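You operate a simulated robot arm through the tools that you are given. There is no shell and no other tool.

You are at the controls of a simulated robot arm. One attempt, no reset.

Task
Switch on the monitor, computer and printer, then bring up the RESULTS page.

The check looks at the end state, three seconds after you hand in, the way a careful person would. Anything else that was tipped, shoved, dropped, spilled or broken makes it a failure.

Robot
A 6-joint arm with a two-finger gripper, fixed in place. Base frame: the origin is at the foot of the arm, x ahead of it, y to its left, z up; the work surface is at about z = 0.88. Units: m, rad, N and s.
It reaches about 1.298 m from its shoulder. Its first joint turns from -2.601 to 2.601 rad. Payload 1.57 kg.
Tool frame: the origin (TCP) lies between the finger pads and is the grasp point; the fingertips stand 0.021 m ahead of it; z points along the fingers, y is the line along which they close. Largest opening 0.07 m; the body of the gripper starts 0.05 m behind the TCP.
Orientation is that of the tool frame in the base frame, as a unit quaternion [x, y, z, w]. With the fingers straight down and closing along the base's y, the tool's x points along the base's -x, its y along +y and its z along -z.

Tools
- The arm moves only by the tool play_rows. Its argument "targets" is a list of rows, each a list of 3 entries, a list of its own where there are three numbers: the opening, from 0 (shut) to 1 (fully open), then the shift along the base's x, y, z in units of 25 mm (1.0 is 25 mm), then the turn, a rotation vector about the base's x, y, z in units of 8 degrees (1.0 is 8 degrees). In form: [[hand, [dx, dy, dz], [wx, wy, wz]], ...]. A call has 1 to 20 rows; each row shifts and turns the commanded pose from where the row before left it. A call with a number of a shift or a turn outside -1 to 1 is refused whole. Each row takes 0.2 s and may step no farther than 0.05 m and 0.15 rad from the row before; otherwise, or with a gripper value out of range, the whole call is refused. Where a pose cannot be reached the arm comes as near as it can. A force on the tool above 40 N (or 10 N above the force at the start of the call, whichever is more), or a blocked arm, ends the call early, and 0.2 s more pass. Each finger halts on what it meets, pressing with about 30 N; the grip force reading is that of the motor and also rises with nothing between the fingers. The clock runs only during rows and for 0.2 s after the last one: add rows that do not move to give the fingers time. It gives the time, the measured TCP pose, the force on the tool (base axes), the opening and the grip force at its end, in the units of the frame above (readings bear some noise), with the torque about the TCP (base axes, N m) and any sound that the robot's microphone picked up.
- Cameras (640 x 400 px; columns grow to the right, rows downward): "scene" is fixed at [0.2194, 0.6514, 1.6323]; the picture's right is [-0.87, -0.50, 0.00], its down [-0.23, 0.39, -0.89] and it looks along [0.44, -0.77, -0.45] (base axes); focal length 318 px, centre (320, 200). "wrist" rides on the gripper at [0.079, 0.004, -0.081] in the tool frame; the picture's right is [-0.05, 1.00, 0.00], its down [-0.67, -0.04, -0.74] and it looks along [-0.74, -0.04, 0.67] (tool axes); focal length 256 px, centre (320, 200). There is no depth. A picture from a camera that has moved, and an enlarged one, comes with that camera's place and axes in the base frame and with its lens.
- capture(camera): a new picture of that camera. It takes no simulated time.
- raise_lower(by): slides the trunk up (or, below 0, down) by that many m; the arm rides with it, the base frame stays. It gives what a move gives, with no picture.
- enlarge(camera, box): a new picture of the part [left, top, right, bottom] of that camera's present view, enlarged. It takes no simulated time.
- finish_job(): hands the job in; it is judged then, once.

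Places have to be worked out from the pictures, the camera data and where the tool is seen. Open the gripper and draw the arm clear of the work before you hand the job in, unless the task says otherwise.

The tools are called as a command line: name --argument value ..., lists and objects as JSON in quotes. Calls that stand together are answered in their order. play_rows: Moves the arm, as the interface text tells. Its arguments: {"type":"object","properties":{"targets":{"type":"array"}},"required":["targets"]} The other tools are called the same way: raise_lower (by) slides the trunk up or down; capture (camera) takes a picture; enlarge (camera, box) takes an enlarged picture of a part of a camera's view; finish_job () hands the job in.

At the start:

```text
time: 0.0
tool_pos: [0.642, -0.2077, 1.2047]
orientation: [0.0, 1.0, 0.001, 0.0]
contact_force: [-0.2, 0.0, 0.1]
torque: [0.0, 0.01, 0.01]
opening: 0.0702
grip_force: 0.1
trunk travel left (down, up): [-0.884, 0.086]
```

scene: 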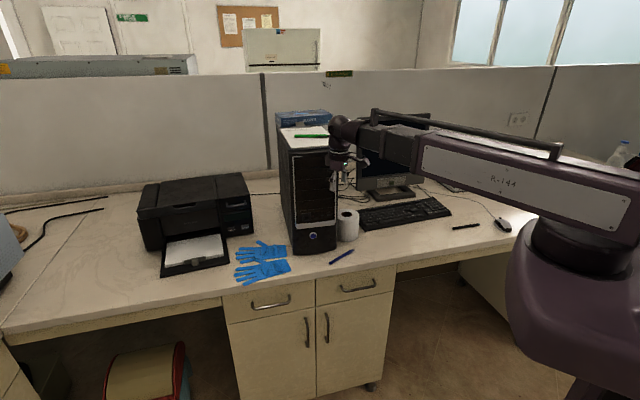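
wrist: 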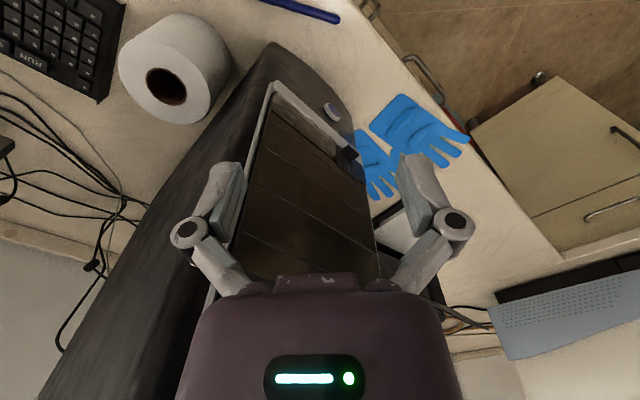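

I'll start by looking closer at the scene: the tower, the printer, the monitor and the keyboard.

enlarge --camera "scene" --box '[260, 90, 380, 280]'

enlarge --camera "scene" --box '[120, 160, 280, 290]'

enlarge --camera "scene" --box '[330, 100, 530, 250]'

enlarge --camera "wrist" --box '[0, 0, 320, 200]'

enlarge --camera "wrist" --box '[200, 40, 440, 200]'

```text
2.11 times, centred on (320, 185) of scene
camera zoom: at [0.2194, 0.6514, 1.6323], right [-0.87, -0.5, 0.0], down [-0.23, 0.39, -0.89], along [0.44, -0.77, -0.45], focal length 668 px, centre (320, 232)
```

zoom: 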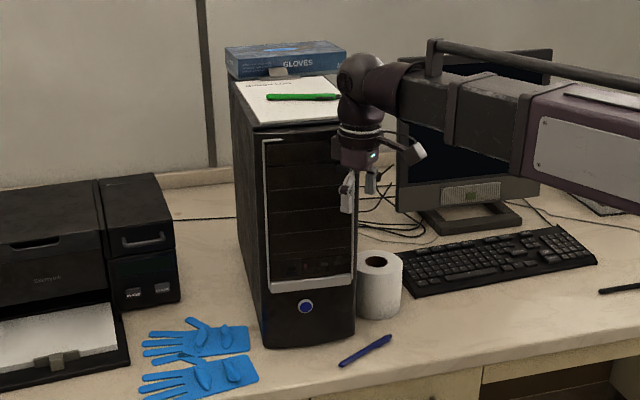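

```text
3.08 times, centred on (200, 225) of scene
camera zoom: at [0.2194, 0.6514, 1.6323], right [-0.87, -0.5, 0.0], down [-0.23, 0.39, -0.89], along [0.44, -0.77, -0.45], focal length 977 px, centre (689, 123)
```

zoom: 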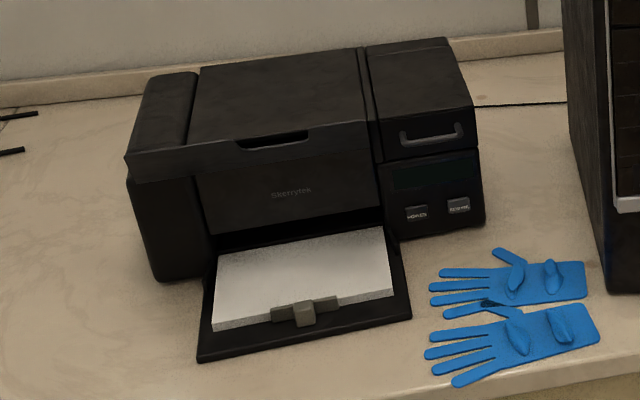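

```text
2.67 times, centred on (430, 175) of scene
camera zoom: at [0.2194, 0.6514, 1.6323], right [-0.87, -0.5, 0.0], down [-0.23, 0.39, -0.89], along [0.44, -0.77, -0.45], focal length 847 px, centre (27, 267)
```

zoom: 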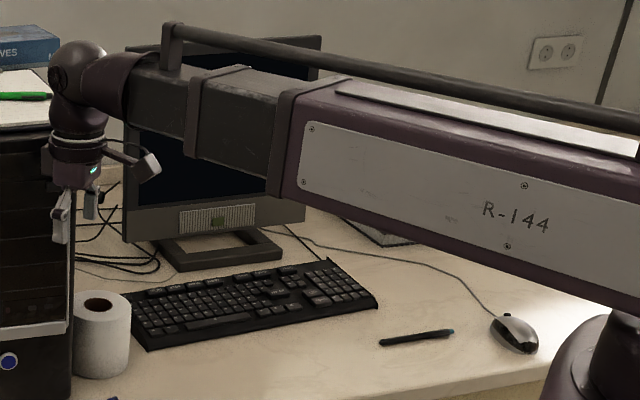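

```text
2.00 times, centred on (160, 100) of wrist
camera zoom: at [0.563, -0.2043, 1.2841], right [0.05, 1.0, 0.0], down [0.67, -0.04, 0.74], along [0.74, -0.04, -0.67], focal length 512 px, centre (640, 400)
```

zoom: 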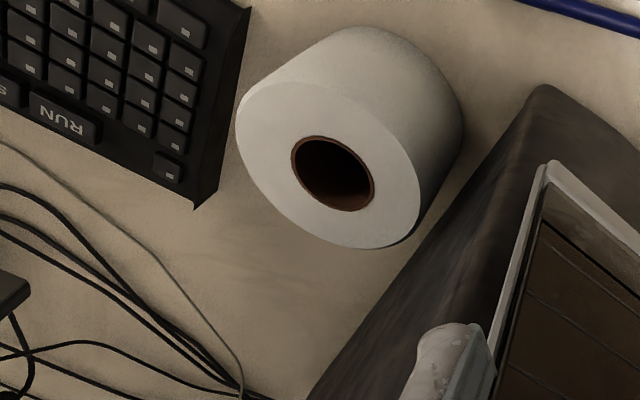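

```text
2.50 times, centred on (320, 120) of wrist
camera zoom: at [0.563, -0.2043, 1.2841], right [0.05, 1.0, 0.0], down [0.67, -0.04, 0.74], along [0.74, -0.04, -0.67], focal length 640 px, centre (320, 400)
```

zoom: 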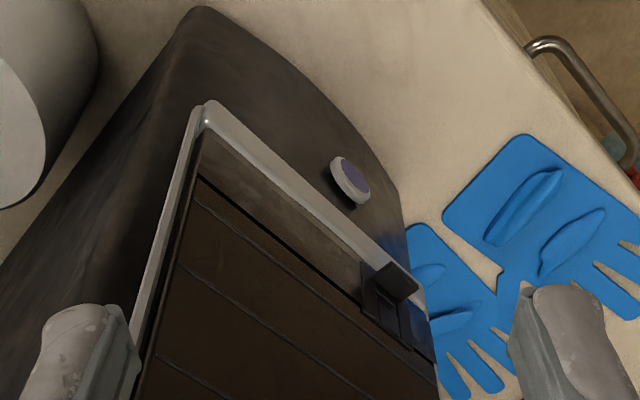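

The tower's button triangulates to about [0.732, -0.197, 0.98]. Next I'll zoom in on the labels on the printer, keyboard and monitor.

enlarge --camera "scene" --box '[210, 195, 260, 240]'

enlarge --camera "scene" --box '[350, 150, 430, 200]'

enlarge --camera "scene" --box '[355, 190, 460, 240]'

enlarge --camera "wrist" --box '[0, 0, 130, 100]'

enlarge --camera "scene" --box '[290, 210, 350, 260]'

```text
8.89 times, centred on (235, 218) of scene
camera zoom: at [0.2194, 0.6514, 1.6323], right [-0.87, -0.5, 0.0], down [-0.23, 0.39, -0.89], along [0.44, -0.77, -0.45], focal length 2823 px, centre (1076, 44)
```

zoom: 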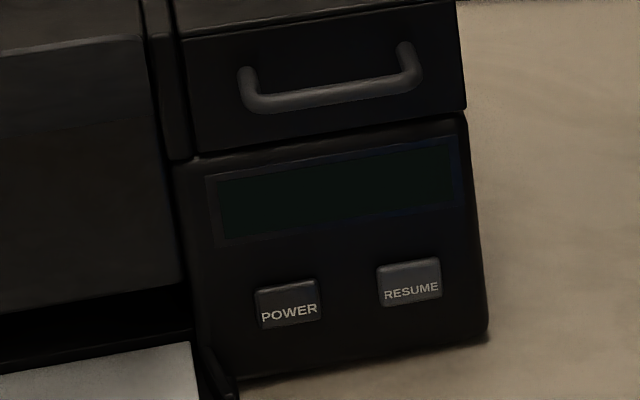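

```text
8.00 times, centred on (390, 175) of scene
camera zoom: at [0.2194, 0.6514, 1.6323], right [-0.87, -0.5, 0.0], down [-0.23, 0.39, -0.89], along [0.44, -0.77, -0.45], focal length 2540 px, centre (-240, 400)
```

zoom: 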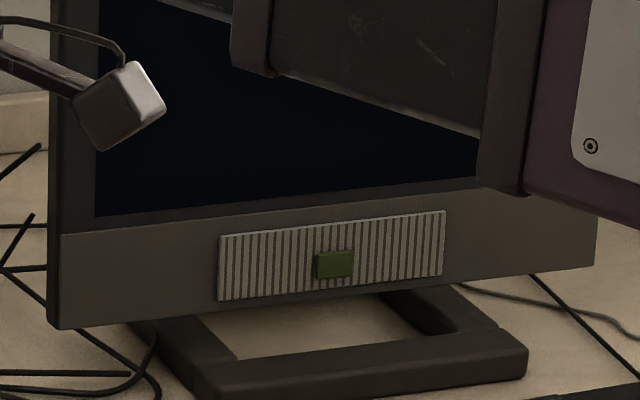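

```text
6.10 times, centred on (408, 215) of scene
camera zoom: at [0.2194, 0.6514, 1.6323], right [-0.87, -0.5, 0.0], down [-0.23, 0.39, -0.89], along [0.44, -0.77, -0.45], focal length 1936 px, centre (-213, 109)
```

zoom: 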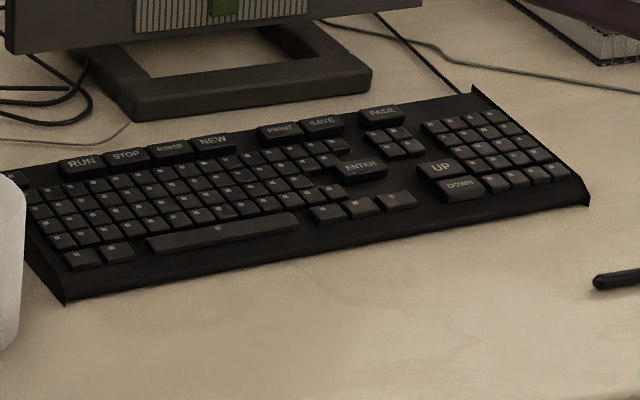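

```text
4.00 times, centred on (65, 50) of wrist
camera zoom: at [0.563, -0.2043, 1.2841], right [0.05, 1.0, 0.0], down [0.67, -0.04, 0.74], along [0.74, -0.04, -0.67], focal length 1024 px, centre (1340, 800)
```

zoom: 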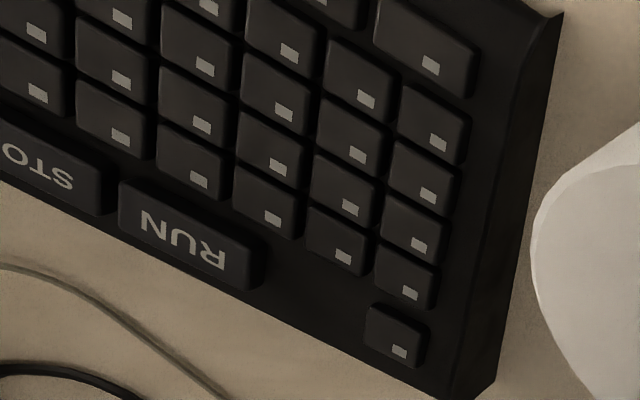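

```text
8.00 times, centred on (320, 235) of scene
camera zoom: at [0.2194, 0.6514, 1.6323], right [-0.87, -0.5, 0.0], down [-0.23, 0.39, -0.89], along [0.44, -0.77, -0.45], focal length 2540 px, centre (320, -80)
```

zoom: 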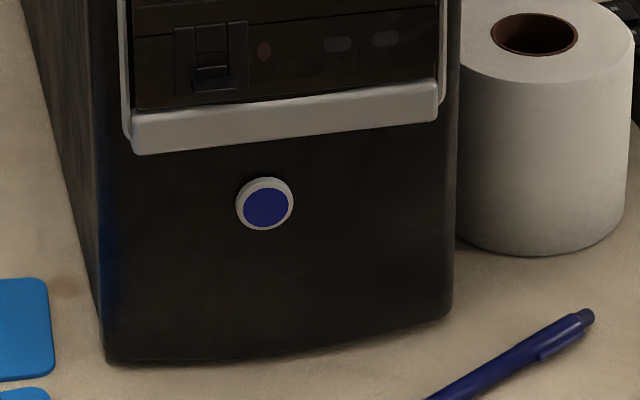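

Labels seen so far: POWER and RESUME on the printer, and RUN, STOP, RINSE, NEW, PRINT, SAVE, PAGE, ENTER, UP and DOWN on the keyboard. The monitor has a green button on its lower bezel. First I'll close the gripper, back off slightly from the tower, and turn the tool 45° in yaw and pitch so the fingers face the tower front.

play_rows --targets '[[0, [-0.3, 0.3, 0], [0, 0, -0.9375]], [0, [-0.3, 0.3, 0], [0, 0, -0.9375]], [0, [-0.3, 0.3, -0.3], [0, 0, -0.9375]], [0, [-0.3, 0.3, -0.3], [0, 0, -0.9375]], [0, [-0.3, 0.3, -0.3], [0, 0, -0.9375]], [0, [-0.3, 0.3, -0.3], [0, 0, -0.9375]], [0, [0, 0, -0.5], [-0.663, -0.663, 0]], [0, [0, 0, -0.5], [-0.663, -0.663, 0]], [0, [0, 0, -0.5], [-0.663, -0.663, 0]], [0, [0, 0, -0.5], [-0.663, -0.663, 0]], [0, [0, 0, -0.5], [-0.663, -0.663, 0]], [0, [0, 0, -0.5], [-0.663, -0.663, 0]], [0, [0, 0, 0], [0, 0, 0]]]'

```text
time: 2.8
tool_pos: [0.6238, -0.1688, 1.2579]
orientation: [0.354, 0.854, -0.147, 0.353]
contact_force: [-1.0, 0.8, -0.4]
torque: [0.0, 0.03, 0.03]
opening: 0.0004
grip_force: 28.6
out of reach, approached as far as the arm can: row 3, 4, 5, 6, 7, 8, 9, 10, 11, 12
trunk travel left (down, up): [-0.884, 0.086]
```

The arm couldn't get that low with the trunk where it is: the TCP is at z = 1.258, well above what I commanded. I'll check the pictures before lowering the trunk.

capture --camera "scene"

capture --camera "wrist"

```text
taken
```

scene: 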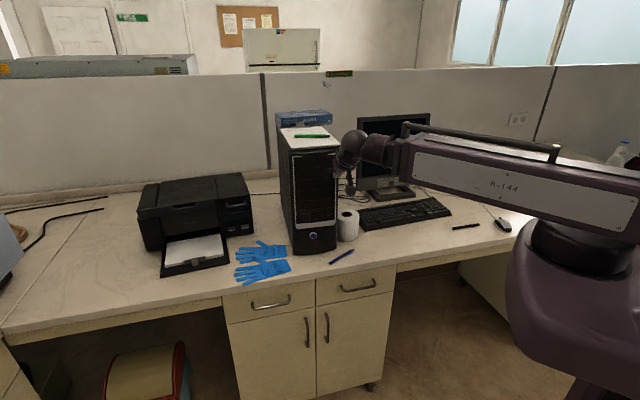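

```text
taken
camera wrist: at [0.5483, -0.0859, 1.2587], right [0.73, 0.68, 0.04], down [-0.06, 0.01, 1.0], along [0.68, -0.73, 0.05], focal length 256 px, centre (320, 200)
```

wrist: 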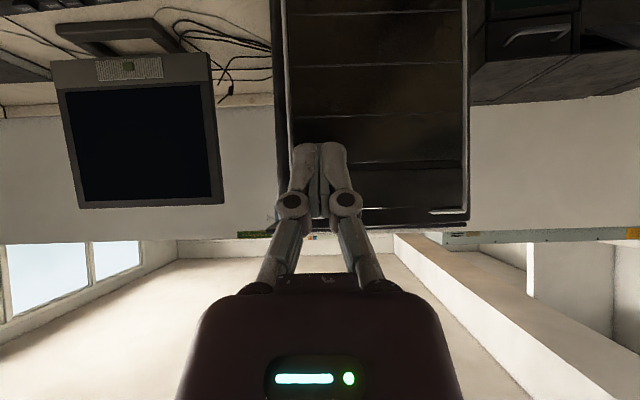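

The view toward the tower is nearly square-on, shown upside-down, and the monitor is visible at left. I'll lower the trunk by 0.15 m so the tool comes down in front of the tower with clear air around it.

raise_lower --by -0.15

capture --camera "wrist"

capture --camera "scene"

```text
time: 4.5
tool_pos: [0.625, -0.1693, 1.107]
orientation: [0.354, 0.854, -0.147, 0.353]
contact_force: [-0.1, -0.5, 0.8]
torque: [0.02, -0.03, 0.01]
opening: 0.0
grip_force: 29.3
trunk travel left (down, up): [-0.734, 0.236]
```

```text
taken
camera wrist: at [0.548, -0.0858, 1.1088], right [0.73, 0.68, 0.04], down [-0.06, 0.01, 1.0], along [0.68, -0.73, 0.05], focal length 256 px, centre (320, 200)
```

wrist: 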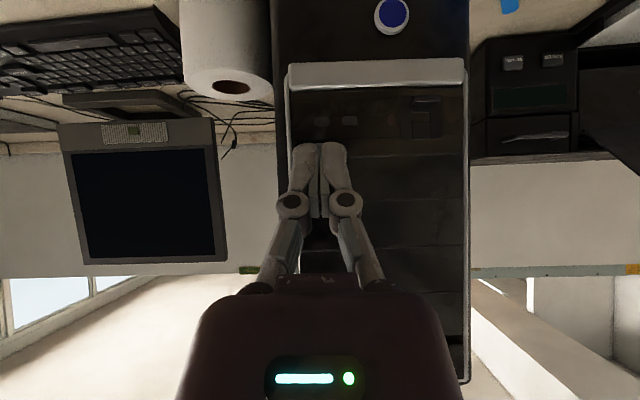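

```text
taken
```

scene: 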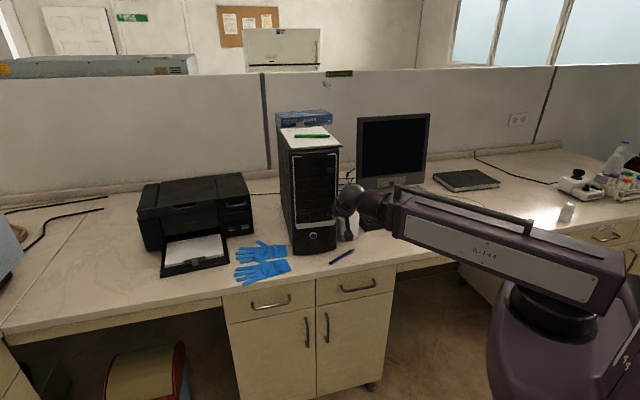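

The second view puts the button at about [0.730, -0.194, 0.98], which agrees with the first. I'll shift the tool sideways to line up with it, then lower the trunk to button height.

play_rows --targets '[[0, [0.4, 0.4, 0], [0, 0, 0]], [0, [0.4, 0.4, 0], [0, 0, 0]], [0, [0.4, 0.4, 0], [0, 0, 0]], [0, [0.4, 0.4, 0], [0, 0, 0]], [0, [0, 0, 0], [0, 0, 0]]]'

```text
time: 5.8
tool_pos: [0.6642, -0.1279, 1.1066]
orientation: [0.354, 0.854, -0.146, 0.353]
contact_force: [0.2, 0.1, 0.4]
torque: [0.0, 0.01, 0.0]
opening: 0.0001
grip_force: 28.1
trunk travel left (down, up): [-0.734, 0.236]
```

Reached x+y = 0.536 as planned. Now I'll lower the trunk by 0.117 m so the fingertip is at button height, then check the picture.

raise_lower --by -0.117

capture --camera "wrist"

enlarge --camera "scene" --box '[280, 180, 400, 270]'

```text
time: 7.2
tool_pos: [0.6645, -0.1291, 0.9901]
orientation: [0.353, 0.854, -0.146, 0.353]
contact_force: [-1.2, -0.7, 0.1]
torque: [0.01, 0.03, 0.03]
opening: 0.0001
grip_force: 28.7
trunk travel left (down, up): [-0.617, 0.353]
```

```text
taken
camera wrist: at [0.5879, -0.0457, 0.9917], right [0.73, 0.68, 0.04], down [-0.06, 0.01, 1.0], along [0.68, -0.73, 0.05], focal length 256 px, centre (320, 200)
```

wrist: 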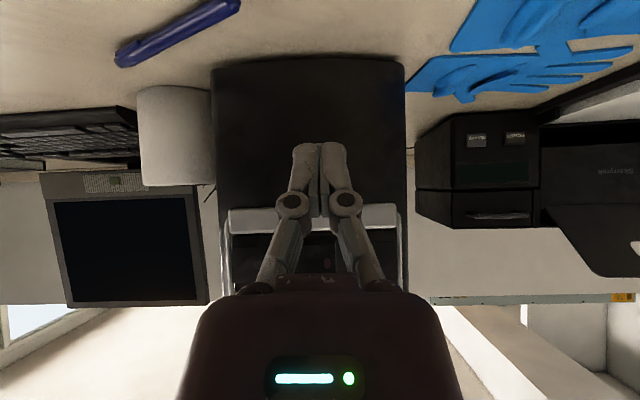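

```text
4.44 times, centred on (340, 225) of scene
camera zoom: at [0.2194, 0.6514, 1.6323], right [-0.87, -0.5, 0.0], down [-0.23, 0.39, -0.89], along [0.44, -0.77, -0.45], focal length 1411 px, centre (231, 89)
```

zoom: 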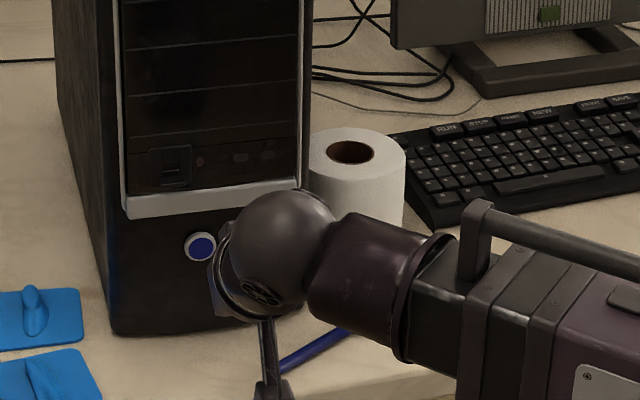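

The fingertip edge is at about z = 0.98 and lines up with the button, which is hidden behind the fingers. I'll advance along (0.707, -0.707), slowing down near contact and watching the force and sound.

play_rows --targets '[[0, [0.707, -0.707, 0], [0, 0, 0]], [0, [0.707, -0.707, 0], [0, 0, 0]], [0, [0.113, -0.113, 0], [0, 0, 0]], [0, [0.113, -0.113, 0], [0, 0, 0]], [0, [0.085, -0.085, 0], [0, 0, 0]], [0, [0.057, -0.057, 0], [0, 0, 0]], [0, [0.057, -0.057, 0], [0, 0, 0]]]'

enlarge --camera "scene" --box '[280, 180, 400, 270]'

```text
time: 8.8
tool_pos: [0.7112, -0.1754, 0.9899]
orientation: [0.353, 0.854, -0.146, 0.353]
contact_force: [-0.5, -0.3, -0.5]
torque: [0.03, -0.02, 0.0]
opening: 0.0
grip_force: 29.1
trunk travel left (down, up): [-0.617, 0.353]
```

```text
4.44 times, centred on (340, 225) of scene
camera zoom: at [0.2194, 0.6514, 1.6323], right [-0.87, -0.5, 0.0], down [-0.23, 0.39, -0.89], along [0.44, -0.77, -0.45], focal length 1411 px, centre (231, 89)
```

zoom: 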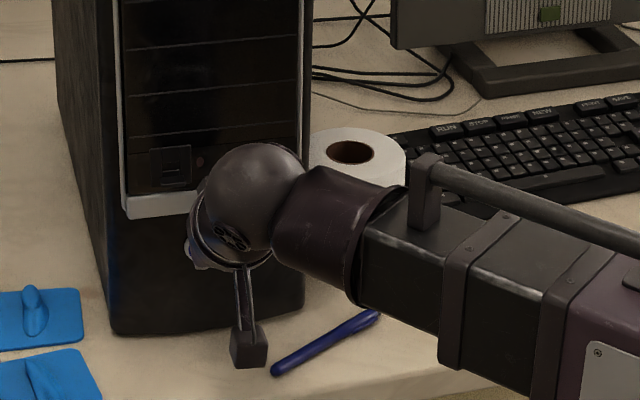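

No contact yet, with the tip at a depth of about 0.647. I'll continue in 2 mm steps.

play_rows --targets '[[0, [0.057, -0.057, 0], [0, 0, 0]], [0, [0.057, -0.057, 0], [0, 0, 0]], [0, [0.057, -0.057, 0], [0, 0, 0]], [0, [0.057, -0.057, 0], [0, 0, 0]]]'

capture --camera "wrist"

```text
time: 9.8
tool_pos: [0.7173, -0.1824, 0.9906]
orientation: [0.354, 0.854, -0.146, 0.354]
contact_force: [0.6, -0.5, -0.2]
torque: [-0.04, 0.03, -0.01]
opening: 0.0
grip_force: 28.4
trunk travel left (down, up): [-0.617, 0.353]
```

```text
taken
camera wrist: at [0.6401, -0.0983, 0.9917], right [0.73, 0.68, 0.04], down [-0.06, 0.01, 1.0], along [0.68, -0.73, 0.05], focal length 256 px, centre (320, 200)
```

wrist: 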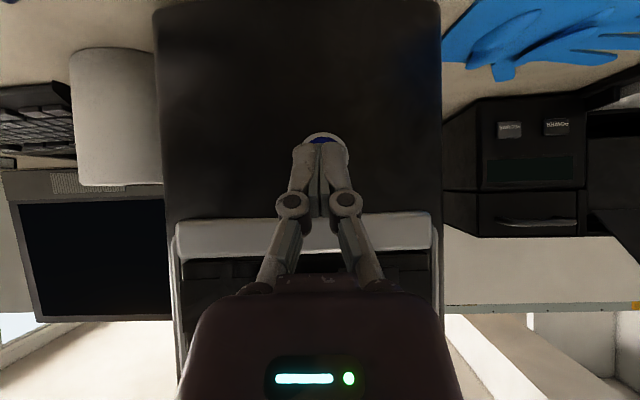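

The button's rim now shows right behind the fingertips and is centred on them. I'll keep pushing in 2 mm steps until something gives.

play_rows --targets '[[0, [0.057, -0.057, 0], [0, 0, 0]], [0, [0.057, -0.057, 0], [0, 0, 0]], [0, [0.057, -0.057, 0], [0, 0, 0]], [0, [0.057, -0.057, 0], [0, 0, 0]]]'

```text
time: 10.8
tool_pos: [0.7224, -0.1849, 0.9898]
orientation: [0.353, 0.854, -0.145, 0.353]
contact_force: [-4.8, 3.4, -1.7]
torque: [0.02, 0.05, -0.1]
opening: 0.0057
grip_force: 28.3
trunk travel left (down, up): [-0.617, 0.353]
heard: click
```

A click was heard with about 6 N on the tip. I'll back straight off and check the tower.

play_rows --targets '[[0, [-0.3, 0.3, 0], [0, 0, 0]], [0, [-0.707, 0.707, 0], [0, 0, 0]], [0, [-0.707, 0.707, 0], [0, 0, 0]], [0, [-0.707, 0.707, 0], [0, 0, 0]], [0, [0, 0, 0], [0, 0, 0]]]'

capture --camera "wrist"

capture --camera "scene"

```text
time: 12.0
tool_pos: [0.6599, -0.1247, 0.9904]
orientation: [0.354, 0.854, -0.146, 0.353]
contact_force: [0.1, 0.3, 0.0]
torque: [0.02, 0.02, 0.01]
opening: 0.0001
grip_force: 28.5
trunk travel left (down, up): [-0.617, 0.353]
```

```text
taken
camera wrist: at [0.5832, -0.0425, 0.9917], right [0.73, 0.68, 0.04], down [-0.06, 0.01, 1.0], along [0.68, -0.73, 0.05], focal length 256 px, centre (320, 200)
```

wrist: 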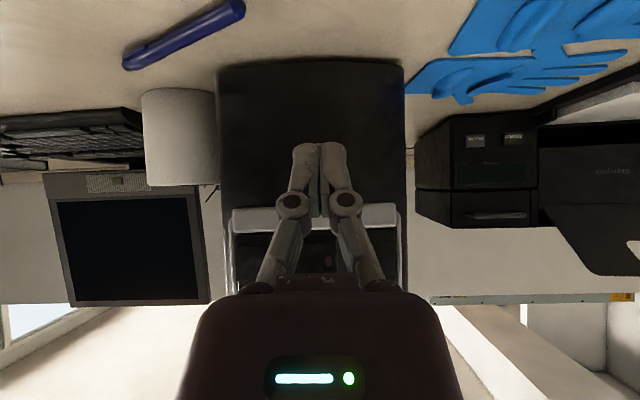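

```text
taken
```

scene: 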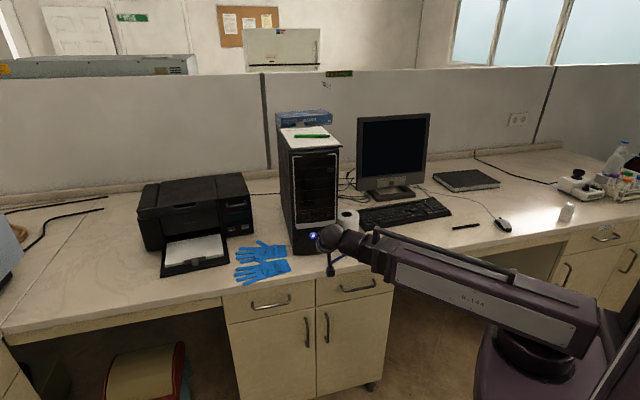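

enlarge --camera "scene" --box '[280, 180, 360, 260]'

enlarge --camera "wrist" --box '[400, 80, 560, 240]'

enlarge --camera "wrist" --box '[40, 150, 220, 310]'

```text
5.00 times, centred on (320, 220) of scene
camera zoom: at [0.2194, 0.6514, 1.6323], right [-0.87, -0.5, 0.0], down [-0.23, 0.39, -0.89], along [0.44, -0.77, -0.45], focal length 1588 px, centre (320, 100)
```

zoom: 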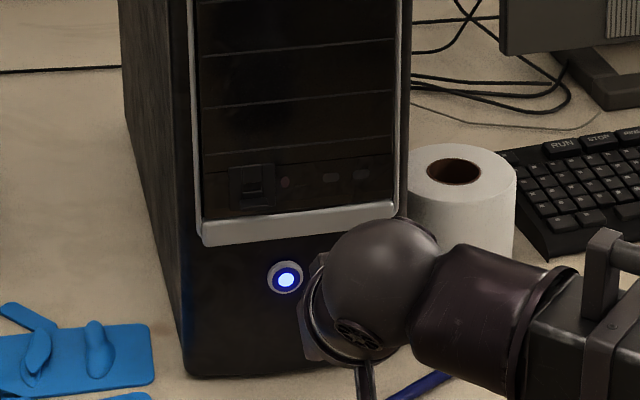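

```text
2.50 times, centred on (480, 160) of wrist
camera zoom: at [0.5832, -0.0425, 0.9917], right [0.73, 0.68, 0.04], down [-0.06, 0.01, 1.0], along [0.68, -0.73, 0.05], focal length 640 px, centre (-80, 300)
```

zoom: 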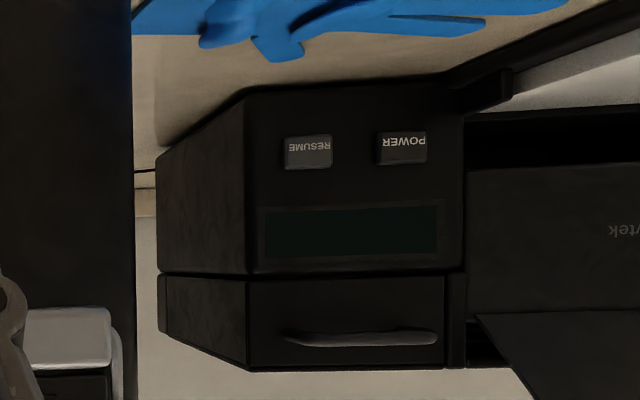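

```text
2.50 times, centred on (130, 230) of wrist
camera zoom: at [0.5832, -0.0425, 0.9917], right [0.73, 0.68, 0.04], down [-0.06, 0.01, 1.0], along [0.68, -0.73, 0.05], focal length 640 px, centre (795, 125)
```

zoom: 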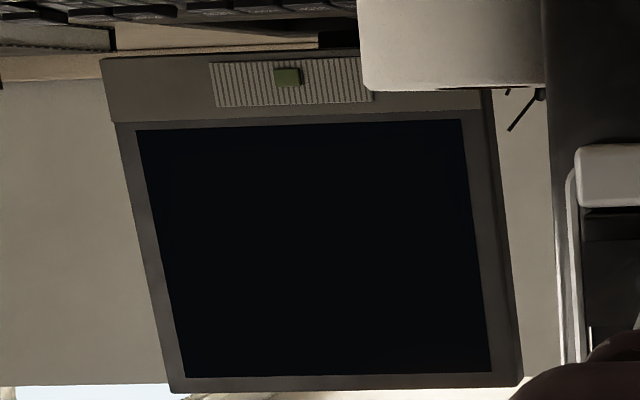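

The computer's button is now glowing blue, so it's on. The printer's POWER button triangulates to about [1.09, -0.132, 0.93]. I'll swing around the tower's left corner, well clear of it, to a viewing spot in front of the printer panel.

play_rows --targets '[[0, [0.32, 0.84, 0.32], [0, 0, 0]], [0, [0.32, 0.84, 0.32], [0, 0, 0]], [0, [0.32, 0.84, 0.32], [0, 0, 0]], [0, [0.32, 0.84, 0.32], [0, 0, 0]], [0, [0.32, 0.84, 0.32], [0, 0, 0]], [0, [0.857, -0.094, 0], [0, 0, 0.036]], [0, [0.857, -0.094, 0], [0, 0, 0.036]], [0, [0.857, -0.094, 0], [0, 0, 0.036]], [0, [0.857, -0.094, 0], [0, 0, 0.036]], [0, [0.857, -0.094, 0], [0, 0, 0.036]], [0, [0.857, -0.094, 0], [0, 0, 0.036]]]'

capture --camera "scene"

capture --camera "wrist"

```text
time: 14.4
tool_pos: [0.8312, -0.0346, 0.9906]
orientation: [0.34, 0.859, -0.142, 0.356]
contact_force: [0.4, 0.0, -0.6]
torque: [0.01, -0.04, -0.02]
opening: 0.0
grip_force: 28.4
out of reach, approached as far as the arm can: row 1, 2, 3, 4, 5
trunk travel left (down, up): [-0.617, 0.353]
```

```text
taken
```

scene: 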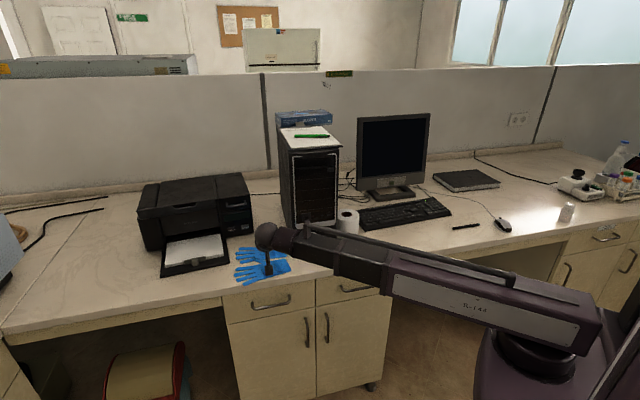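

```text
taken
camera wrist: at [0.7523, 0.0458, 0.9915], right [0.71, 0.7, 0.04], down [-0.06, 0.01, 1.0], along [0.7, -0.71, 0.05], focal length 256 px, centre (320, 200)
```

wrist: 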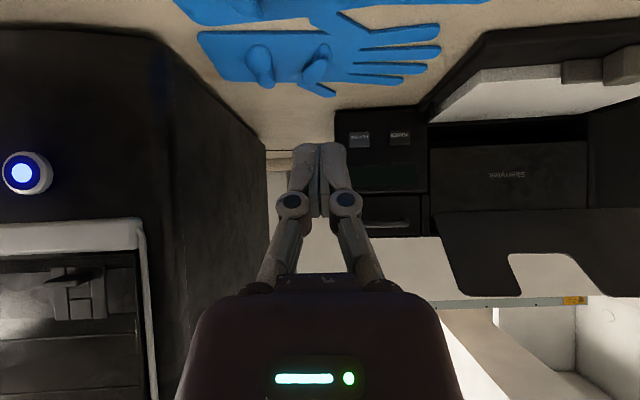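

The height reading didn't change, so vertical travel evidently comes from the trunk while the arm moves in the plane. I'm clear of everything at z = 0.99 and will continue in the plane to the viewing spot in front of the printer.

play_rows --targets '[[0, [0.845, -0.09, 0], [0, 0, 0.036]], [0, [0.845, -0.09, 0], [0, 0, 0.036]], [0, [0.845, -0.09, 0], [0, 0, 0.036]], [0, [0.845, -0.09, 0], [0, 0, 0.036]], [0, [0.845, -0.09, 0], [0, 0, 0.036]], [0, [0.845, -0.09, 0], [0, 0, 0.036]], [0, [0.845, -0.09, 0], [0, 0, 0.036]], [0, [0.845, -0.09, 0], [0, 0, 0.036]], [0, [0, 0, 0], [0, 0, 0]]]'

capture --camera "scene"

capture --camera "wrist"

```text
time: 16.4
tool_pos: [0.9991, -0.0521, 0.9913]
orientation: [0.323, 0.866, -0.134, 0.359]
contact_force: [0.0, -0.4, -0.8]
torque: [0.01, -0.01, 0.03]
opening: 0.0
grip_force: 29.0
trunk travel left (down, up): [-0.617, 0.353]
```

```text
taken
```

scene: 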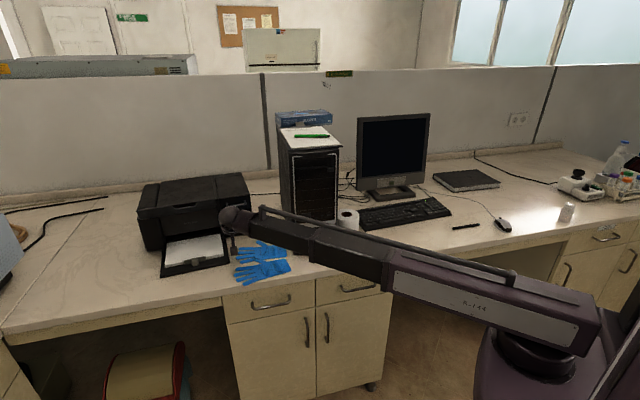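

```text
taken
camera wrist: at [0.9165, 0.0253, 0.9917], right [0.68, 0.73, 0.04], down [-0.06, 0.01, 1.0], along [0.73, -0.68, 0.05], focal length 256 px, centre (320, 200)
```

wrist: 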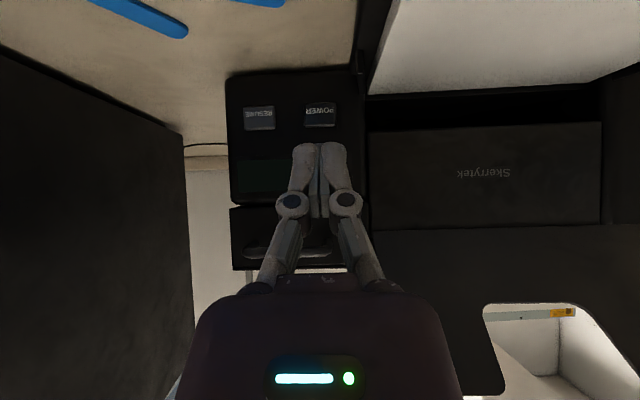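

POWER appears straight ahead of the fingertips; combining the two wrist views puts it at about [1.088, -0.132, 0.927]. To keep the camera clear of the paper tray I'll tip the fingers to about 30° from vertical, which also lowers the tip a little.

play_rows --targets '[[0, [-0.026, -0.03, -0.627], [0.615, 0.708, 0]], [0, [-0.026, -0.03, -0.528], [0.615, 0.708, 0]], [0, [0, 0, 0], [0, 0, 0]]]'

capture --camera "wrist"

```text
time: 17.2
tool_pos: [0.9978, -0.0547, 0.961]
orientation: [0.338, 0.906, -0.09, 0.24]
contact_force: [0.1, -0.4, 1.5]
torque: [-0.01, -0.02, 0.0]
opening: 0.0
grip_force: 28.0
trunk travel left (down, up): [-0.617, 0.353]
```

```text
taken
camera wrist: at [0.9183, 0.0198, 0.9915], right [0.69, 0.72, 0.03], down [0.13, -0.16, 0.98], along [0.71, -0.67, -0.21], focal length 256 px, centre (320, 200)
```

wrist: 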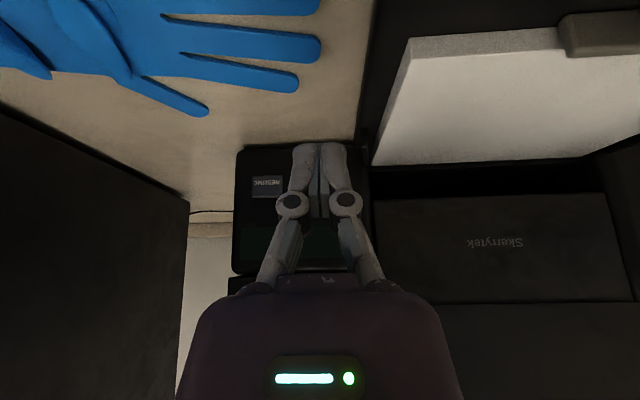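

The heights match the model, and RESUME cross-checks at z = 0.927 with the panel plane about 0.10 m ahead of the tip. I'll lower the trunk 19.5 mm to put the tip corner on POWER's centre height.

raise_lower --by -0.0195

play_rows --targets '[[0, [0.755, -0.656, 0], [0, 0, 0]], [0, [0.755, -0.656, 0], [0, 0, 0]], [0, [0.4, -0.348, 0], [0, 0, 0]], [0, [0, 0, 0], [0, 0, 0]]]'

capture --camera "wrist"

capture --camera "scene"

```text
time: 17.9
tool_pos: [0.9972, -0.054, 0.9425]
orientation: [0.338, 0.905, -0.091, 0.242]
contact_force: [0.9, 0.0, 0.2]
torque: [-0.02, -0.01, -0.01]
opening: 0.0
grip_force: 28.0
trunk travel left (down, up): [-0.598, 0.372]
```

```text
time: 18.9
tool_pos: [1.0451, -0.0947, 0.9405]
orientation: [0.337, 0.905, -0.09, 0.241]
contact_force: [-0.5, -0.5, -0.8]
torque: [0.01, 0.01, 0.02]
opening: 0.0001
grip_force: 28.4
trunk travel left (down, up): [-0.598, 0.372]
```

```text
taken
camera wrist: at [0.9654, -0.021, 0.9719], right [0.69, 0.72, 0.03], down [0.13, -0.16, 0.98], along [0.71, -0.67, -0.21], focal length 256 px, centre (320, 200)
```

wrist: 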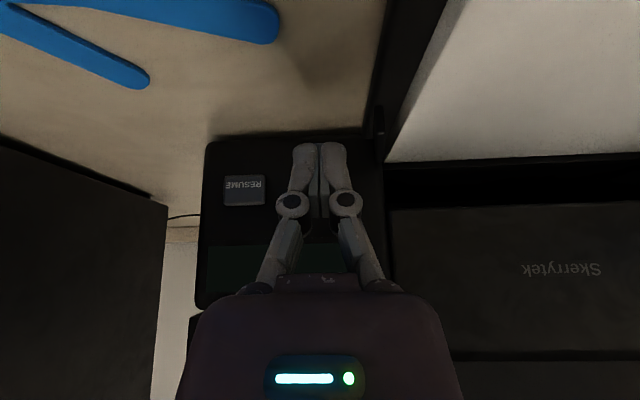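

```text
taken
```

scene: 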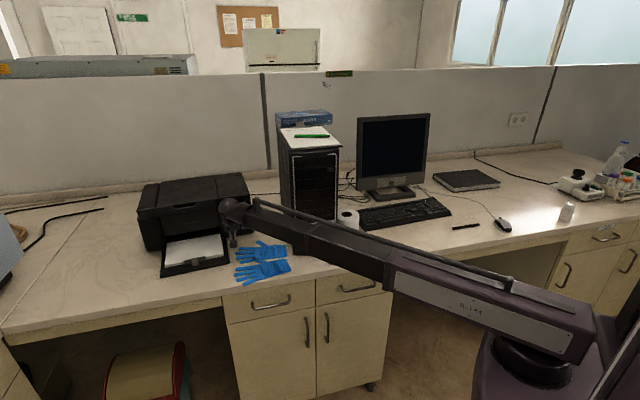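

The tip is centred laterally on where POWER should be, about 40 mm from the panel. I'll advance 25 mm, then take 2 mm steps.

play_rows --targets '[[0, [0.755, -0.656, 0], [0, 0, 0]], [0, [0.09, -0.079, 0], [0, 0, 0]], [0, [0.09, -0.079, 0], [0, 0, 0]], [0, [0.06, -0.052, 0], [0, 0, 0]], [0, [0.06, -0.052, 0], [0, 0, 0]], [0, [0.06, -0.052, 0], [0, 0, 0]]]'

capture --camera "wrist"

```text
time: 20.3
tool_pos: [1.0723, -0.1212, 0.9422]
orientation: [0.338, 0.905, -0.09, 0.242]
contact_force: [1.7, 0.0, -0.7]
torque: [0.0, 0.01, 0.0]
opening: 0.0
grip_force: 29.2
trunk travel left (down, up): [-0.598, 0.372]
```

```text
taken
camera wrist: at [0.9941, -0.0461, 0.9719], right [0.69, 0.72, 0.03], down [0.13, -0.16, 0.98], along [0.71, -0.67, -0.21], focal length 256 px, centre (320, 200)
```

wrist: 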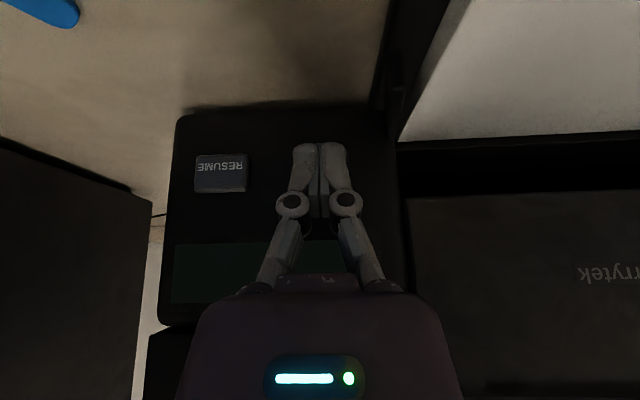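

The fingertip is right at the panel, and POWER should be directly behind it, level with RESUME. I'll continue in 2 mm steps.

play_rows --targets '[[0, [0.06, -0.052, 0], [0, 0, 0]], [0, [0.06, -0.052, 0], [0, 0, 0]], [0, [0.06, -0.052, 0], [0, 0, 0]]]'

```text
time: 21.1
tool_pos: [1.075, -0.1214, 0.9442]
orientation: [0.338, 0.905, -0.09, 0.242]
contact_force: [-32.3, 18.3, -5.5]
torque: [-1.89, -3.33, -0.15]
opening: 0.0
grip_force: 28.0
trunk travel left (down, up): [-0.598, 0.372]
```

There's 37 N with no click, and the torque implies contact about 0.1 m above the tip, so the gripper body must be touching the printer's upper part. I'll back straight off and look.

play_rows --targets '[[0, [-0.3, 0.26, 0], [0, 0, 0]], [0, [-0.755, 0.656, 0], [0, 0, 0]], [0, [-0.755, 0.656, 0], [0, 0, 0]], [0, [-0.755, 0.656, 0], [0, 0, 0]], [0, [0, 0, 0], [0, 0, 0]]]'

capture --camera "scene"

capture --camera "wrist"

enlarge --camera "scene" --box '[130, 160, 290, 290]'

```text
time: 22.3
tool_pos: [1.0152, -0.0674, 0.9411]
orientation: [0.338, 0.905, -0.09, 0.242]
contact_force: [-0.1, 0.9, -0.8]
torque: [-0.02, 0.03, -0.03]
opening: 0.0
grip_force: 29.0
trunk travel left (down, up): [-0.598, 0.372]
```

```text
taken
```

scene: 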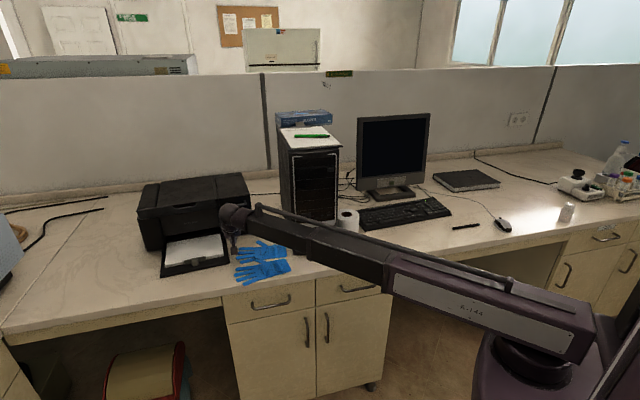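

```text
taken
camera wrist: at [0.9352, 0.0078, 0.972], right [0.69, 0.72, 0.03], down [0.13, -0.16, 0.98], along [0.71, -0.67, -0.21], focal length 256 px, centre (320, 200)
```

wrist: 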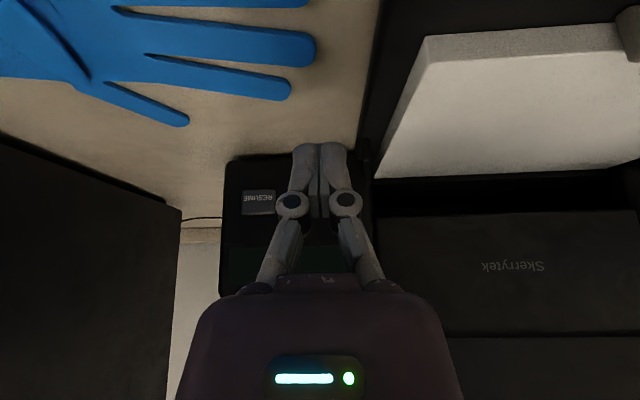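

```text
3.08 times, centred on (210, 225) of scene
camera zoom: at [0.2194, 0.6514, 1.6323], right [-0.87, -0.5, 0.0], down [-0.23, 0.39, -0.89], along [0.44, -0.77, -0.45], focal length 977 px, centre (658, 123)
```

zoom: 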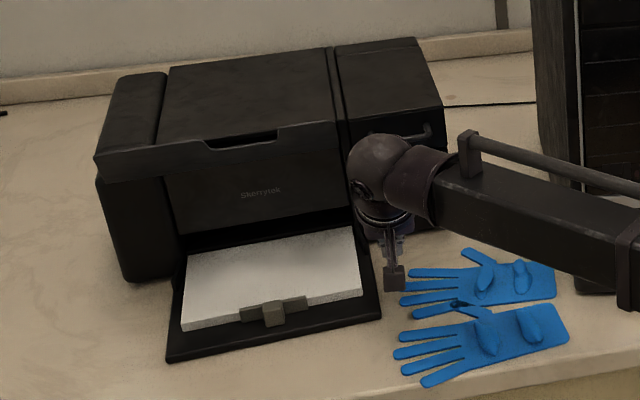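

The printer hasn't moved: its tray corners are at the same pixels as before. The wrist ball was reaching the handle area above, so I'll go back to 45° pitch to give it about 4 cm more room, then lower the trunk to match.

play_rows --targets '[[0, [0, 0, 0.528], [-0.615, -0.708, 0]], [0, [0, 0, 0.627], [-0.615, -0.708, 0]], [0, [0, 0, 0], [0, 0, 0]]]'

raise_lower --by -0.034

capture --camera "wrist"

enlarge --camera "scene" --box '[130, 160, 290, 290]'

```text
time: 23.1
tool_pos: [1.0127, -0.0683, 0.9715]
orientation: [0.323, 0.865, -0.134, 0.359]
contact_force: [0.9, 0.0, 0.5]
torque: [0.02, 0.0, -0.02]
opening: 0.0001
grip_force: 28.9
trunk travel left (down, up): [-0.598, 0.372]
```

```text
time: 23.9
tool_pos: [1.0121, -0.069, 0.9362]
orientation: [0.323, 0.866, -0.133, 0.357]
contact_force: [-0.8, 0.0, 0.6]
torque: [0.0, 0.02, 0.02]
opening: 0.0
grip_force: 27.9
trunk travel left (down, up): [-0.564, 0.406]
```

```text
taken
camera wrist: at [0.9296, 0.0088, 0.9382], right [0.68, 0.73, 0.04], down [-0.06, 0.01, 1.0], along [0.73, -0.68, 0.05], focal length 256 px, centre (320, 200)
```

wrist: 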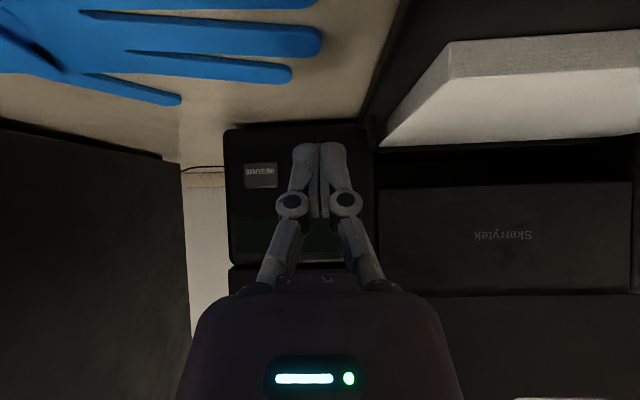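

```text
3.08 times, centred on (210, 225) of scene
camera zoom: at [0.2194, 0.6514, 1.6323], right [-0.87, -0.5, 0.0], down [-0.23, 0.39, -0.89], along [0.44, -0.77, -0.45], focal length 977 px, centre (658, 123)
```

zoom: 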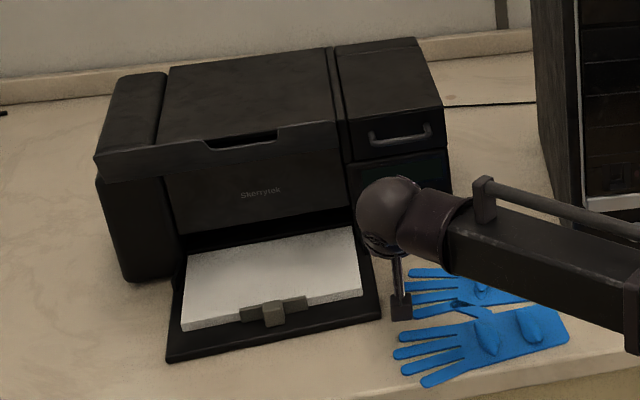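

The wrist ball sits well back now, and the camera cube clears the tray by about 2 cm. I'll advance 65 mm, then take slow steps, stopping to check the reading.

play_rows --targets '[[0, [0.805, -0.596, 0], [0, 0, 0]], [0, [0.755, -0.656, 0], [0, 0, 0]], [0, [0.453, -0.394, 0], [0, 0, 0]], [0, [0.06, -0.052, 0], [0, 0, 0]], [0, [0.06, -0.052, 0], [0, 0, 0]], [0, [0.06, -0.052, 0], [0, 0, 0]]]'

capture --camera "wrist"

enlarge --camera "scene" --box '[130, 160, 290, 290]'

```text
time: 25.3
tool_pos: [1.0671, -0.1119, 0.9356]
orientation: [0.323, 0.866, -0.133, 0.356]
contact_force: [0.1, 0.4, -0.3]
torque: [0.01, 0.01, 0.02]
opening: 0.0
grip_force: 28.4
trunk travel left (down, up): [-0.564, 0.406]
```

```text
taken
camera wrist: at [0.9852, -0.0358, 0.9381], right [0.68, 0.73, 0.04], down [-0.06, 0.01, 1.0], along [0.73, -0.68, 0.05], focal length 256 px, centre (320, 200)
```

wrist: 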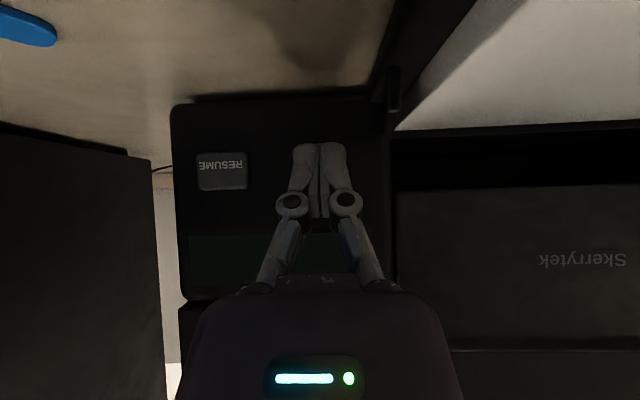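

```text
3.08 times, centred on (210, 225) of scene
camera zoom: at [0.2194, 0.6514, 1.6323], right [-0.87, -0.5, 0.0], down [-0.23, 0.39, -0.89], along [0.44, -0.77, -0.45], focal length 977 px, centre (658, 123)
```

zoom: 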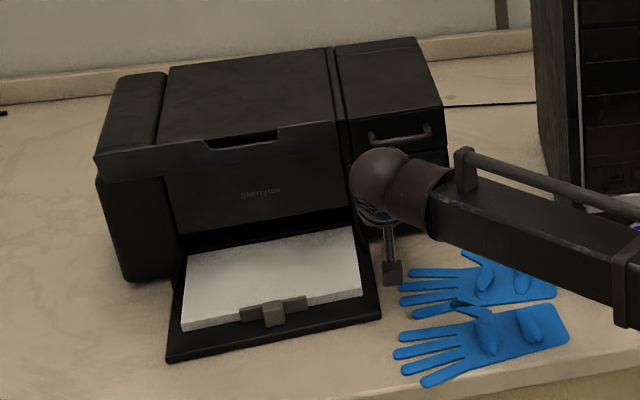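

Everything is clear, and the tip is about 9 mm from the estimated panel plane, centred on POWER. I'll continue in 2 mm steps.

play_rows --targets '[[0, [0.06, -0.052, 0], [0, 0, 0]], [0, [0.06, -0.052, 0], [0, 0, 0]], [0, [0.06, -0.052, 0], [0, 0, 0]], [0, [0.06, -0.052, 0], [0, 0, 0]]]'

```text
time: 26.3
tool_pos: [1.0743, -0.1195, 0.9371]
orientation: [0.323, 0.866, -0.133, 0.357]
contact_force: [-0.6, -0.1, -0.2]
torque: [-0.01, 0.0, 0.0]
opening: 0.0
grip_force: 28.7
trunk travel left (down, up): [-0.564, 0.406]
```

Still no contact, so I'll continue in 2 mm steps.

play_rows --targets '[[0, [0.06, -0.052, 0], [0, 0, 0]], [0, [0.06, -0.052, 0], [0, 0, 0]], [0, [0.06, -0.052, 0], [0, 0, 0]]]'

capture --camera "wrist"

```text
time: 27.1
tool_pos: [1.0778, -0.1223, 0.9366]
orientation: [0.324, 0.866, -0.134, 0.356]
contact_force: [-3.0, 1.9, 0.0]
torque: [0.02, 0.04, -0.02]
opening: 0.0063
grip_force: 28.1
trunk travel left (down, up): [-0.564, 0.406]
heard: click
```

```text
taken
camera wrist: at [0.9949, -0.0456, 0.9383], right [0.68, 0.73, 0.04], down [-0.06, 0.01, 1.0], along [0.73, -0.68, 0.05], focal length 256 px, centre (320, 200)
```

wrist: 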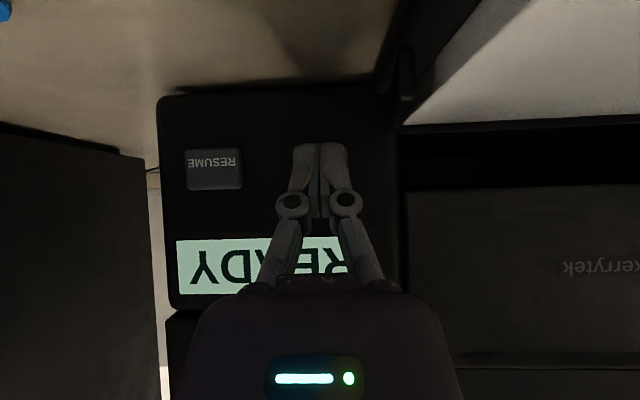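

A click was heard and the printer's display reads READY. I'll back straight off, then raise the trunk for travel toward the monitor.

play_rows --targets '[[0, [-0.3, 0.26, 0], [0, 0, 0]], [0, [-0.755, 0.656, 0], [0, 0, 0]], [0, [-0.755, 0.656, 0], [0, 0, 0]], [0, [-0.755, 0.656, 0], [0, 0, 0]], [0, [0, 0, 0], [0, 0, 0]]]'

raise_lower --by 0.11

capture --camera "scene"

```text
time: 28.3
tool_pos: [1.0121, -0.0648, 0.9359]
orientation: [0.323, 0.866, -0.134, 0.357]
contact_force: [-0.5, 0.0, 0.6]
torque: [0.04, 0.02, 0.0]
opening: 0.0001
grip_force: 29.0
trunk travel left (down, up): [-0.564, 0.406]
```

```text
time: 29.7
tool_pos: [1.0125, -0.0667, 1.0465]
orientation: [0.323, 0.866, -0.134, 0.356]
contact_force: [-0.1, -0.6, 0.8]
torque: [-0.04, 0.01, 0.02]
opening: 0.0
grip_force: 28.8
trunk travel left (down, up): [-0.674, 0.296]
```

```text
taken
```

scene: 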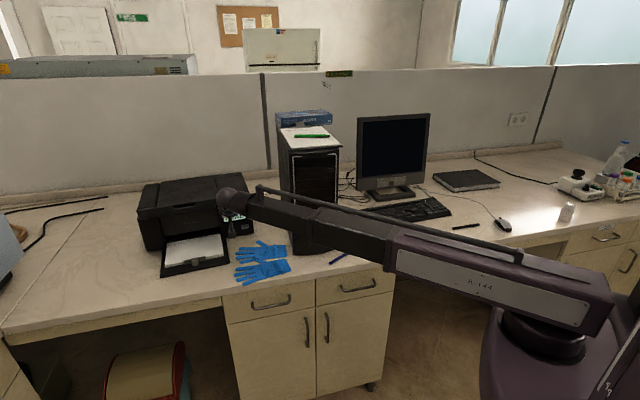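

The path back is clear at z = 1.05. I'll move back toward the base along the front of the table, away from the printer.

play_rows --targets '[[0, [-0.917, 0.123, 0], [0, 0, 0]], [0, [-0.917, 0.123, 0], [0, 0, 0]], [0, [-0.917, 0.123, 0], [0, 0, 0]], [0, [-0.917, 0.123, 0], [0, 0, 0]], [0, [-0.917, 0.123, 0], [0, 0, 0]], [0, [-0.917, 0.123, 0], [0, 0, 0]], [0, [-0.917, 0.123, 0], [0, 0, 0]], [0, [-0.917, 0.123, 0], [0, 0, 0]], [0, [-0.917, 0.123, 0], [0, 0, 0]], [0, [-0.917, 0.123, 0], [0, 0, 0]], [0, [-0.917, 0.123, 0], [0, 0, 0]], [0, [-0.917, 0.123, 0], [0, 0, 0]], [0, [-0.917, 0.123, 0], [0, 0, 0]], [0, [-0.917, 0.123, 0], [0, 0, 0]]]'

play_rows --targets '[[0, [-0.618, -0.931, 0], [0, 0, 0]], [0, [-0.618, -0.931, 0], [0, 0, 0]], [0, [-0.618, -0.931, 0], [0, 0, 0]], [0, [-0.618, -0.931, 0], [0, 0, 0]], [0, [-0.618, -0.931, 0], [0, 0, 0]], [0, [-0.618, -0.931, 0], [0, 0, 0]]]'

capture --camera "scene"

capture --camera "wrist"

```text
time: 32.7
tool_pos: [0.6918, -0.0245, 1.0461]
orientation: [0.324, 0.866, -0.133, 0.356]
contact_force: [0.2, -0.9, 0.5]
torque: [0.02, -0.02, -0.01]
opening: 0.0001
grip_force: 28.3
trunk travel left (down, up): [-0.674, 0.296]
```

```text
time: 34.1
tool_pos: [0.6297, -0.1678, 1.0456]
orientation: [0.324, 0.866, -0.134, 0.356]
contact_force: [0.1, -0.1, -0.1]
torque: [0.01, -0.01, -0.02]
opening: 0.0
grip_force: 29.1
out of reach, approached as far as the arm can: row 4, 5, 6
trunk travel left (down, up): [-0.674, 0.296]
```

```text
taken
```

scene: 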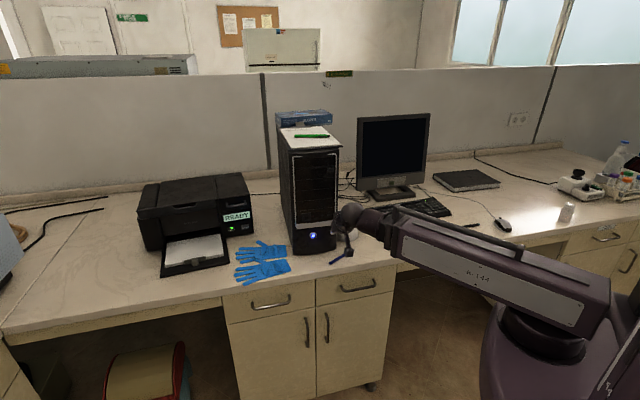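

```text
taken
camera wrist: at [0.5473, -0.0907, 1.0481], right [0.68, 0.73, 0.04], down [-0.06, 0.01, 1.0], along [0.73, -0.68, 0.05], focal length 256 px, centre (320, 200)
```

wrist: 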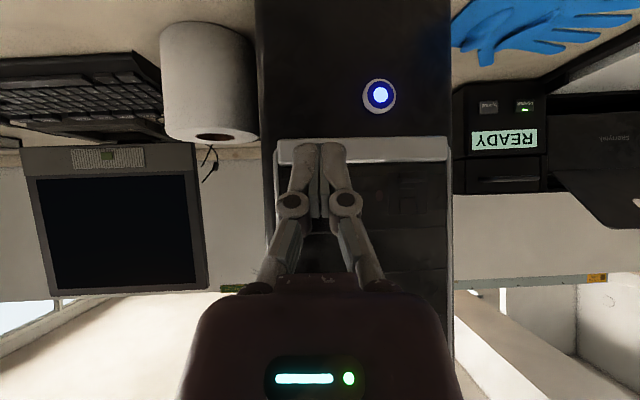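

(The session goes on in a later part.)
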